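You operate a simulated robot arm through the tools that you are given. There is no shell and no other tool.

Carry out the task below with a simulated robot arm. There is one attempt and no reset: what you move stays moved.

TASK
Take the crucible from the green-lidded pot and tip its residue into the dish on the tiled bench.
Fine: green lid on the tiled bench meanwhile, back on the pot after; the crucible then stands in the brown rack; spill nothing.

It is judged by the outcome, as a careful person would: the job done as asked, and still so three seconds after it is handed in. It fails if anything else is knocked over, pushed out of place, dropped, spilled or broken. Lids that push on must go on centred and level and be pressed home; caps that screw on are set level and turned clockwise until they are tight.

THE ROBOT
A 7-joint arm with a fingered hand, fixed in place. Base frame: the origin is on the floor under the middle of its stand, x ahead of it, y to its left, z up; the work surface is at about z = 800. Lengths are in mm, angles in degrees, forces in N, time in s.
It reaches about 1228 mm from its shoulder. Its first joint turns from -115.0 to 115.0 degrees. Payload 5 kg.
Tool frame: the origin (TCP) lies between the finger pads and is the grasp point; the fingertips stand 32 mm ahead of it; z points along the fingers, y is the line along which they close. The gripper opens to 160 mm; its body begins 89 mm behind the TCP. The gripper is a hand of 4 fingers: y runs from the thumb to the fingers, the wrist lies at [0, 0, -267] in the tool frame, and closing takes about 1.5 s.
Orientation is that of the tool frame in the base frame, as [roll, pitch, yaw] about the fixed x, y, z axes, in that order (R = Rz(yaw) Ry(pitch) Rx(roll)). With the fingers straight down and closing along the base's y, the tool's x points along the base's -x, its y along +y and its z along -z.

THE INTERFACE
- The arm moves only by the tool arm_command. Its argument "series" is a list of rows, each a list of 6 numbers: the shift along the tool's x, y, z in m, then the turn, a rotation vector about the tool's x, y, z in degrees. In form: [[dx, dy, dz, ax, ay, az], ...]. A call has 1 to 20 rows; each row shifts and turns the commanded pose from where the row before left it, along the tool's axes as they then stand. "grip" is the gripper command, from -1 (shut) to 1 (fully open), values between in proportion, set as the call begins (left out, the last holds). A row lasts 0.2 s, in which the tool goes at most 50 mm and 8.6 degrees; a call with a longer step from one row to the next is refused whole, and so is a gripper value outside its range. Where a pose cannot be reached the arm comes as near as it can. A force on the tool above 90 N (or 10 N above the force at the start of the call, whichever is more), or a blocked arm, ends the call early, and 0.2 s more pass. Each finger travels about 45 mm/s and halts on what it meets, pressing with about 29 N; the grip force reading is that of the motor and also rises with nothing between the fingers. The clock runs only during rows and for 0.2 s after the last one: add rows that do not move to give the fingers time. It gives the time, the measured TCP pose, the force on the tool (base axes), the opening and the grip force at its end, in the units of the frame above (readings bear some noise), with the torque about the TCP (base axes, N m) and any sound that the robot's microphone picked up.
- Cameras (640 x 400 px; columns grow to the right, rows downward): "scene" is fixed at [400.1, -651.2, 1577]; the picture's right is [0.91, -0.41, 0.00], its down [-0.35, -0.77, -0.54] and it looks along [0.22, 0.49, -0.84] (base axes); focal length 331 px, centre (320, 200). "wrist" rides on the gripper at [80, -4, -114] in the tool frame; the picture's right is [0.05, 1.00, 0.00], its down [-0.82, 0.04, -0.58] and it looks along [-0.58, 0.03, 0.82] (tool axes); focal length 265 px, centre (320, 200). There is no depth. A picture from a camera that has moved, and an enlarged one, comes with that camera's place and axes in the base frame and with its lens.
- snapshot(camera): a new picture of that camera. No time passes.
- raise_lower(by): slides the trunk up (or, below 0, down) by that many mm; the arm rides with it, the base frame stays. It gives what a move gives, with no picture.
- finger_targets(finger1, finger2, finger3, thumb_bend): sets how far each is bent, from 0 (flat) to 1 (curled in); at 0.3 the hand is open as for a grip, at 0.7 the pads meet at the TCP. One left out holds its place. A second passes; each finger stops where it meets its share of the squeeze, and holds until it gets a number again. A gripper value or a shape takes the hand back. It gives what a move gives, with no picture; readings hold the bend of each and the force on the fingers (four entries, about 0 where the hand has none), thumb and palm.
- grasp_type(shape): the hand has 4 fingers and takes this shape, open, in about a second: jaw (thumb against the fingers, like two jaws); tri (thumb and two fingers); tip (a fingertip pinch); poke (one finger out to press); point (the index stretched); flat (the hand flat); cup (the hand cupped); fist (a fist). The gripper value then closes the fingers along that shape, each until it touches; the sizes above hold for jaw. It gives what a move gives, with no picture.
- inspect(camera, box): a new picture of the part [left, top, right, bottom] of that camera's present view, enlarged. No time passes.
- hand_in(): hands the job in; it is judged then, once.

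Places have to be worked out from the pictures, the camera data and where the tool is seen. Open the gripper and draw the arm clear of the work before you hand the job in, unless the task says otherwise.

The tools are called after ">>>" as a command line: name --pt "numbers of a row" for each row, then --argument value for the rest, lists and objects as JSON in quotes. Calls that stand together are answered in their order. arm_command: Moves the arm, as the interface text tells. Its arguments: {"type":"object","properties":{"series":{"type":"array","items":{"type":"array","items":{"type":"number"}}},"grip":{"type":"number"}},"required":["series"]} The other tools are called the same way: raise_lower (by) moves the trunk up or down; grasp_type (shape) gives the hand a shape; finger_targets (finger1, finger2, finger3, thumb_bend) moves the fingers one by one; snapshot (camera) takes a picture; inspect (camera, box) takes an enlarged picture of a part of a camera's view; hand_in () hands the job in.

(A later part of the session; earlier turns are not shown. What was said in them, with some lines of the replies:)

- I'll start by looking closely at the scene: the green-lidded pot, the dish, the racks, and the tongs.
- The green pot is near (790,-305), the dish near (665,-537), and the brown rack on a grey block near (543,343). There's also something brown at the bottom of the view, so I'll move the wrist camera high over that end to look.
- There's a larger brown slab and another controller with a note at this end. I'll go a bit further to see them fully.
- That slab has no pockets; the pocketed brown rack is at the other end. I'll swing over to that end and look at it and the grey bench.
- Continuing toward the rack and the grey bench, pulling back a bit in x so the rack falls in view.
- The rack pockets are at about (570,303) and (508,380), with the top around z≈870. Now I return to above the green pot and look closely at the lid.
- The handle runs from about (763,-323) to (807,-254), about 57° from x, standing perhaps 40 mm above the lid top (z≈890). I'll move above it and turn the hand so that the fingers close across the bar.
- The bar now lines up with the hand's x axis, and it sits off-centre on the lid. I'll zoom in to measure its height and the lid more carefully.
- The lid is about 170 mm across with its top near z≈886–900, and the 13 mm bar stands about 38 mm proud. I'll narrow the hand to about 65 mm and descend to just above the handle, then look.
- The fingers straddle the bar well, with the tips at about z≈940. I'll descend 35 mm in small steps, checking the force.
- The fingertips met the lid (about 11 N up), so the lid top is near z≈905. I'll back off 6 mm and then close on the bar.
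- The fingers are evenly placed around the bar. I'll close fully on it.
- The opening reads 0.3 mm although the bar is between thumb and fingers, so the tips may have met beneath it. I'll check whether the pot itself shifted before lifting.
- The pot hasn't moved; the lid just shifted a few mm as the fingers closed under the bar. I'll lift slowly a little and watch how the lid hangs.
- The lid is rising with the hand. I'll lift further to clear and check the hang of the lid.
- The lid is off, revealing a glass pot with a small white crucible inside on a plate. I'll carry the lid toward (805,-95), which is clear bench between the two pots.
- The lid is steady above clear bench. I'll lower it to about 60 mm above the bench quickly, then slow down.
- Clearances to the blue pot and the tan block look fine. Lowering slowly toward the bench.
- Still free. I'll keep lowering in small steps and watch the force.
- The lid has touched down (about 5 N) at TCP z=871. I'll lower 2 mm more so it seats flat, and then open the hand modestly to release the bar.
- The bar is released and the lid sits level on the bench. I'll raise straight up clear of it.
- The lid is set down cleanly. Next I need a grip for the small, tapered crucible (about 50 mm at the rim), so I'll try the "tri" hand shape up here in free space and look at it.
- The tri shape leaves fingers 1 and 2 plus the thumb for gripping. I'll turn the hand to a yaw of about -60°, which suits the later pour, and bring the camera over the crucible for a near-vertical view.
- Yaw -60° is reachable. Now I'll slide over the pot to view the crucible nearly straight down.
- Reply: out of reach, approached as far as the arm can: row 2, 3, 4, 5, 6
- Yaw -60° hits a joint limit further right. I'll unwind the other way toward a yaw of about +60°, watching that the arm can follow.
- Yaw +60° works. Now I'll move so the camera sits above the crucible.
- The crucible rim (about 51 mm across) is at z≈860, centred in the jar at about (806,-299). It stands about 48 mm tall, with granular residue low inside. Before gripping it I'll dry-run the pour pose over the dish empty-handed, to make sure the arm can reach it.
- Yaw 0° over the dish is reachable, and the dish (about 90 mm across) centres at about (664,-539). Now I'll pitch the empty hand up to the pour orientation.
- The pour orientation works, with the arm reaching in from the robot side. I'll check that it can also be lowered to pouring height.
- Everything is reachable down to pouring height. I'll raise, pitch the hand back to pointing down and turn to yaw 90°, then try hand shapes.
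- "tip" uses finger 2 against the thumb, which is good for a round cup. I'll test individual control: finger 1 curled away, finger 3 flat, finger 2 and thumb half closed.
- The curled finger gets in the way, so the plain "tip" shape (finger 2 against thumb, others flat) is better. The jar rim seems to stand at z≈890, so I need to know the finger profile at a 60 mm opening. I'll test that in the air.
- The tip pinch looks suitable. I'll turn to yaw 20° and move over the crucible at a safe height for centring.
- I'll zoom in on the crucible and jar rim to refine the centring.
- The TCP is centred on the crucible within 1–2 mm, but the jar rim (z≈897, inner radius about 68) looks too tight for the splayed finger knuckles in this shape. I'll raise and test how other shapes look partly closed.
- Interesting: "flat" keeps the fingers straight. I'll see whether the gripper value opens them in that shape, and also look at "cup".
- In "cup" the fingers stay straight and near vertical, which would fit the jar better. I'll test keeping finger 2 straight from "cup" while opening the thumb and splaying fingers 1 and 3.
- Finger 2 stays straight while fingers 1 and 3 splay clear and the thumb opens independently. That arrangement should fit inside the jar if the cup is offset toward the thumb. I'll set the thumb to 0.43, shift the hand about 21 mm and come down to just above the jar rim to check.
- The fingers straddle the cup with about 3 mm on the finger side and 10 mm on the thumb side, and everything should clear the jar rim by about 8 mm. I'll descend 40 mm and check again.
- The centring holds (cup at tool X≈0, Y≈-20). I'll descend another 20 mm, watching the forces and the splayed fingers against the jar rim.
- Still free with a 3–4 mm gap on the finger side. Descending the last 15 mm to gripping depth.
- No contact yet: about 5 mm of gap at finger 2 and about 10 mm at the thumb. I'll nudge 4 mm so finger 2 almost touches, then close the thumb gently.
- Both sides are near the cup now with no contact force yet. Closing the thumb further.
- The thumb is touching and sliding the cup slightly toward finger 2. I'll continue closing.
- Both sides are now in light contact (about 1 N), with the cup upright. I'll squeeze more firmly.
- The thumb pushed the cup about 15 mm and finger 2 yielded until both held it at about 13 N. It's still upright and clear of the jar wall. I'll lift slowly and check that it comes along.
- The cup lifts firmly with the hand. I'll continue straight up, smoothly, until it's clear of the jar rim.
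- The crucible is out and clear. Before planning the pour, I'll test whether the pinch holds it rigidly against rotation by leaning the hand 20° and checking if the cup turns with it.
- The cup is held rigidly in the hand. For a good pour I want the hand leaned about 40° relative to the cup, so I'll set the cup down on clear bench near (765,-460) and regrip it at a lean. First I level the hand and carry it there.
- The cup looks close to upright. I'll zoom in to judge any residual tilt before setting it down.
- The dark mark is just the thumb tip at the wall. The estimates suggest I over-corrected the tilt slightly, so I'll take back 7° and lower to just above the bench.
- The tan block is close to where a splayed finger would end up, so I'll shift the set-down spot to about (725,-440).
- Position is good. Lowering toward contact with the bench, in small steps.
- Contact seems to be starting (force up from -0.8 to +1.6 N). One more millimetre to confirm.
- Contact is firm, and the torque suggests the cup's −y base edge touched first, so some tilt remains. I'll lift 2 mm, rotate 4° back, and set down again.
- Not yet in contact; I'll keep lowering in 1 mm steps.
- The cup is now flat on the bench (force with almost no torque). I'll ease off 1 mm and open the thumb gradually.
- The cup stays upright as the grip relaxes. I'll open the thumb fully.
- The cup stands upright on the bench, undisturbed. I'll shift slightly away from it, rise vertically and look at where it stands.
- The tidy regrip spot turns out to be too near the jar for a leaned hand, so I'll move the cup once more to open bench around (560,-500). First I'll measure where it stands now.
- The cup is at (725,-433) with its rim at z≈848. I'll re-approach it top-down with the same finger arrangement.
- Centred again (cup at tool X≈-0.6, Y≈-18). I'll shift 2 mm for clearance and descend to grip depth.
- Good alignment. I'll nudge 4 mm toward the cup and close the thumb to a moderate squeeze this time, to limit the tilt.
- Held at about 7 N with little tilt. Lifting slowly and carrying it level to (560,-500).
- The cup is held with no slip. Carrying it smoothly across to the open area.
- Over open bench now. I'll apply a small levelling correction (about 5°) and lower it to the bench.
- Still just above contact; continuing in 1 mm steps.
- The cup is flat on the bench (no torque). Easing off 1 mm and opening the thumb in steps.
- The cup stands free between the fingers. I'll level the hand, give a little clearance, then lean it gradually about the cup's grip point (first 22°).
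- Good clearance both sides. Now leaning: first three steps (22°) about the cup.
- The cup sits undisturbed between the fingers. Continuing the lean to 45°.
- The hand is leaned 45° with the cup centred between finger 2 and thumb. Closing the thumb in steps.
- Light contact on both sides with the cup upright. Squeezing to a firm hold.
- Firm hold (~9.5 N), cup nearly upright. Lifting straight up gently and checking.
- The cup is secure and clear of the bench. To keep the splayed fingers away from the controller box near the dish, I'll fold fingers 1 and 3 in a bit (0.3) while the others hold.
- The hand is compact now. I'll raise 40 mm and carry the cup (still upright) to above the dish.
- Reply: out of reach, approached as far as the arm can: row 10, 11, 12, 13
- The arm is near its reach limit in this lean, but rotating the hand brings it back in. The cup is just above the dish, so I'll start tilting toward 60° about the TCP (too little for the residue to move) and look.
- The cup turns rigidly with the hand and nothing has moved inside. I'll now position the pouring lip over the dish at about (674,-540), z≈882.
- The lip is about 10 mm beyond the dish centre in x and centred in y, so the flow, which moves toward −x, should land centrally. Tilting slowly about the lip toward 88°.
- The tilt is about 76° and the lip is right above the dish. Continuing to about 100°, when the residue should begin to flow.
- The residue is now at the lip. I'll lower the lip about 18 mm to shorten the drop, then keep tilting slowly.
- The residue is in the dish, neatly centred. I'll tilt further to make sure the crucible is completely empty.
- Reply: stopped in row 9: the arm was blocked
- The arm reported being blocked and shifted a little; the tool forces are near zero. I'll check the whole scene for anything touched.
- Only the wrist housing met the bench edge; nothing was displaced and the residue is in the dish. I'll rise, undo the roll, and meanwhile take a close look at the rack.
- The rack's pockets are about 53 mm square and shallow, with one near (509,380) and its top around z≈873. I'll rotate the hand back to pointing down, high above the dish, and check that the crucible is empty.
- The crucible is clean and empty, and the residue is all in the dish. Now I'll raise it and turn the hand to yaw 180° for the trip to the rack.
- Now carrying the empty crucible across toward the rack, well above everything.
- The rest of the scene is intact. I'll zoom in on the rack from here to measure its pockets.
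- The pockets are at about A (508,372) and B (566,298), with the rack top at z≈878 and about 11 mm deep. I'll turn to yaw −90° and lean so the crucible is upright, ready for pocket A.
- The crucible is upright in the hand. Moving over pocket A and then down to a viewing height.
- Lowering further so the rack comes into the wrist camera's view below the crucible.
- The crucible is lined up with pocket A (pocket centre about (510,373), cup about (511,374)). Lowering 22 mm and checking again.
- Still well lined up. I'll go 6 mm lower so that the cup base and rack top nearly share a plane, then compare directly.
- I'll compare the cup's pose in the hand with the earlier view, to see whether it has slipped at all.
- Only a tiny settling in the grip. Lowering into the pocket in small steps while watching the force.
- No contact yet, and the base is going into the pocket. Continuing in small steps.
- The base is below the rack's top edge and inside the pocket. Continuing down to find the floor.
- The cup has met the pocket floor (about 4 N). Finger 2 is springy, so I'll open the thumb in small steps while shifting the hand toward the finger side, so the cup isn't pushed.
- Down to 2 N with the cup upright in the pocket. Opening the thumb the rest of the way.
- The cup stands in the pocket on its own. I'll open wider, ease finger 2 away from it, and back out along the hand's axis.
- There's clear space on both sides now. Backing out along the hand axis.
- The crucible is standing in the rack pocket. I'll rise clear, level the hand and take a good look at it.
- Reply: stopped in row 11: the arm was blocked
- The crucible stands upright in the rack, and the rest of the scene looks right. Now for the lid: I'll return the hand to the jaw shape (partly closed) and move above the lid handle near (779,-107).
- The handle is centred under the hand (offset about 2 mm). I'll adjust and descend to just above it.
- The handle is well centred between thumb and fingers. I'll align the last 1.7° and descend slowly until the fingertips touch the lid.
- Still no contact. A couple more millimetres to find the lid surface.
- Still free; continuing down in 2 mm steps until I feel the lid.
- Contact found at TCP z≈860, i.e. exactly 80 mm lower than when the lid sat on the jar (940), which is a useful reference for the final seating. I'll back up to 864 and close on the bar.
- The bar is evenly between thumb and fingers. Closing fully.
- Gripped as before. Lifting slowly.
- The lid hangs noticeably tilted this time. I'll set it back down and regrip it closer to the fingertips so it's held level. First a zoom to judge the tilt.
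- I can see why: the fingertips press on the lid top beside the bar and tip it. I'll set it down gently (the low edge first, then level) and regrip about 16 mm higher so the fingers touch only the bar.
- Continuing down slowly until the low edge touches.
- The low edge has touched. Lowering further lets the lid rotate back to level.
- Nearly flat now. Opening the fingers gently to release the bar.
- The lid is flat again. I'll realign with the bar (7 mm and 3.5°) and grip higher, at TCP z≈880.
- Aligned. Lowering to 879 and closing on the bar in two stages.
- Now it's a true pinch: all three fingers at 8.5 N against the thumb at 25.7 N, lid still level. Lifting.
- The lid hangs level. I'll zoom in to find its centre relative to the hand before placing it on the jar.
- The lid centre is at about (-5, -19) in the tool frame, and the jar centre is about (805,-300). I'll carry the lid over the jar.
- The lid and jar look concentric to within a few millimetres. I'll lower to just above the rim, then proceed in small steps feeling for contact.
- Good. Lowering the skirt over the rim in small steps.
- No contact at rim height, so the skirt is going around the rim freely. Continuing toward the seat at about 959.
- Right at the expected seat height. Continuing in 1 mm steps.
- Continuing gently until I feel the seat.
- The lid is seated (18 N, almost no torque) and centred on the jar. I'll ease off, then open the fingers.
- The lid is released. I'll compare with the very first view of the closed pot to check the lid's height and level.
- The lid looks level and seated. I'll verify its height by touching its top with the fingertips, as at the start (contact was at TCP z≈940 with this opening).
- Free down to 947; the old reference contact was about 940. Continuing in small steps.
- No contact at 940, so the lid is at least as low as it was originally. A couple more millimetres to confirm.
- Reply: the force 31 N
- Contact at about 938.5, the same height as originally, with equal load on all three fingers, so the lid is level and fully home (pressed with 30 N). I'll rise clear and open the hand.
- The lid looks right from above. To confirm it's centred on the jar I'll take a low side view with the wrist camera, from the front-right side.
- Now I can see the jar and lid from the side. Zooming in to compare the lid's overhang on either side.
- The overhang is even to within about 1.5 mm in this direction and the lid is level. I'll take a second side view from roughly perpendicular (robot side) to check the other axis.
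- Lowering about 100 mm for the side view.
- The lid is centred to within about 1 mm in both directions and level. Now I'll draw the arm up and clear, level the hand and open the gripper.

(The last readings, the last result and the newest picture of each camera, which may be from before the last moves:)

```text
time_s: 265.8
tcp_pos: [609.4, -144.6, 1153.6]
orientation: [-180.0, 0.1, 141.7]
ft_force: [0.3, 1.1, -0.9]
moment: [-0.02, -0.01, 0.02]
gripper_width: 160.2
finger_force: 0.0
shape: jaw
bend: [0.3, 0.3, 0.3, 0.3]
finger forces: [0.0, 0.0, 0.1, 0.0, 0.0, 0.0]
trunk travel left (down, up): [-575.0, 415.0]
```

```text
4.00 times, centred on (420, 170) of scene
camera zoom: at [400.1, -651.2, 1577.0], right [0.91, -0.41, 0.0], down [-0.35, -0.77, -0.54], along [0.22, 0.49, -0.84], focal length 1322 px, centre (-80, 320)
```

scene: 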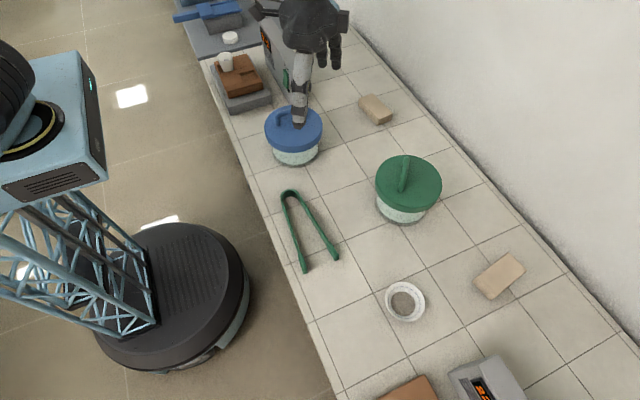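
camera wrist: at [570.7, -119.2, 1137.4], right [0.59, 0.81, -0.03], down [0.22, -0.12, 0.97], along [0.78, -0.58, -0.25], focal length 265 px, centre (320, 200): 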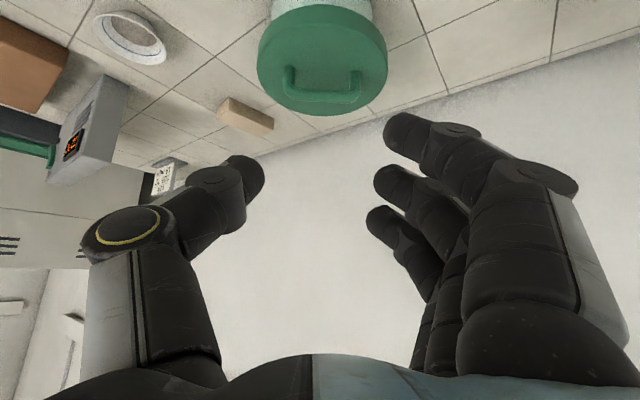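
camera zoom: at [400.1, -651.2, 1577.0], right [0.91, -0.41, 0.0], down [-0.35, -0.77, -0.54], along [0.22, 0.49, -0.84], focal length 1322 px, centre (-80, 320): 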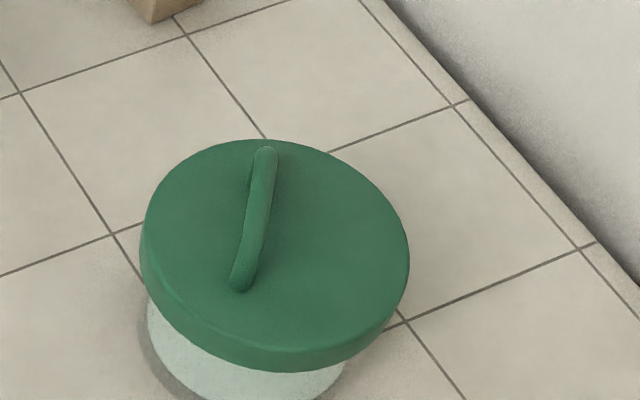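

Everything looks in order. One last check of the bench areas where the crucible stood briefly, to make sure no grains were left behind.

>>> inspect --camera "scene" --box '[320, 225, 440, 325]'

>>> inspect --camera "scene" --box '[212, 42, 252, 82]'

```text
4.00 times, centred on (380, 275) of scene
camera zoom: at [400.1, -651.2, 1577.0], right [0.91, -0.41, 0.0], down [-0.35, -0.77, -0.54], along [0.22, 0.49, -0.84], focal length 1322 px, centre (80, -100)
```

zoom: 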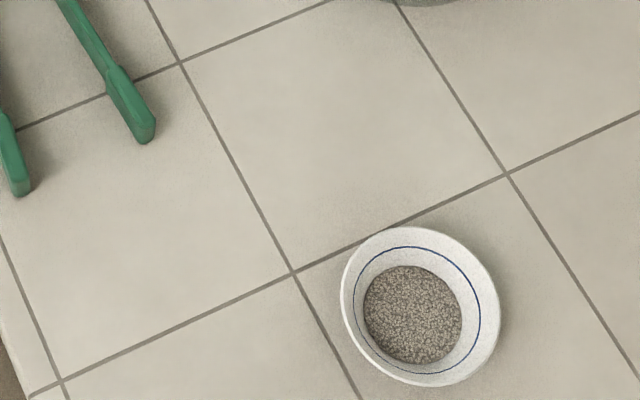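

```text
10.00 times, centred on (232, 62) of scene
camera zoom: at [400.1, -651.2, 1577.0], right [0.91, -0.41, 0.0], down [-0.35, -0.77, -0.54], along [0.22, 0.49, -0.84], focal length 3306 px, centre (1200, 1580)
```

zoom: 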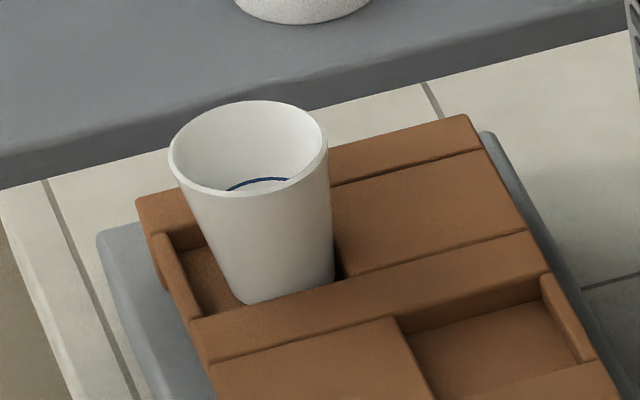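

The crucible stands upright and empty in the rack, the residue is in the dish, the bench is clean and the lid is home. I'll lift the arm a little further clear before handing in.

>>> arm_command --pt "0.03 0 -0.02 0 0 0" --pt "0.03 0 -0.02 0 0 0" --pt "0.03 0 -0.02 0 0 0" --pt "0 0 0 0 0 0"

>>> snapshot --camera "scene"

```text
time_s: 266.8
tcp_pos: [538.7, -89.0, 1212.3]
orientation: [180.0, 0.1, 141.8]
ft_force: [-0.2, -0.6, 0.8]
moment: [0.0, 0.01, 0.03]
gripper_width: 159.9
finger_force: 0.0
shape: jaw
bend: [0.3, 0.3, 0.3, 0.3]
finger forces: [0.0, 0.0, 0.0, 0.0, 0.1, 0.1]
trunk travel left (down, up): [-575.0, 415.0]
```

```text
taken
```

scene: 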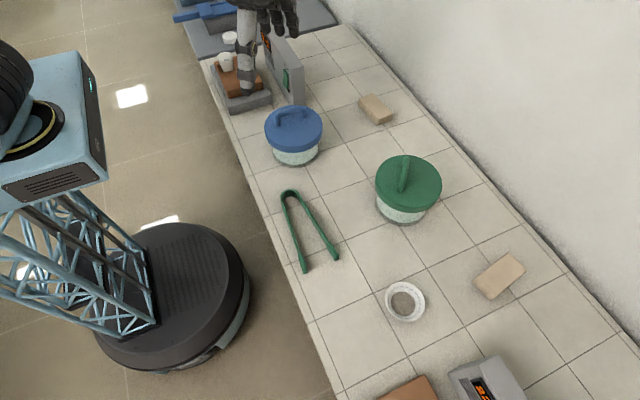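

The hand is open and well clear of everything, and the scene is as asked. Handing in.

>>> hand_in

```text
The job is handed in.
```

The job is handed in, with everything in place when I last looked:

- **Residue:** it is all in the dish on the tiled bench. I saw no grains spilled on the bench, and the crucible is empty.
- **Crucible:** it stands upright in a pocket of the brown rack.
- **Green lid:** it waited on the tiled bench, and is now back on the pot. It is level and centred to within about 1.5 mm. Its height is the same as at the start, and I pressed it down with about 30 N.

Some things happened along the way:

- **Extra stops:** I set the crucible down twice on clean bench tiles, to regrip it at an angle for pouring.
- **Lid lifts:** the lid hung tilted on my first attempt to replace it. I set it back on the bench and lifted it again, level.
- **Pot shift:** the pot may have moved about 3 mm when I first took the lid off. That is within what I could measure from the pictures.
- **Arm blocked:** the arm was blocked twice: once during the pour, probably by its wrist at the bench's front edge, and once while backing away from the rack, cause unknown. No forces registered and nothing moved either time.

The tongs, blue pot and blocks look unmoved. The hand is open and clear of the work.
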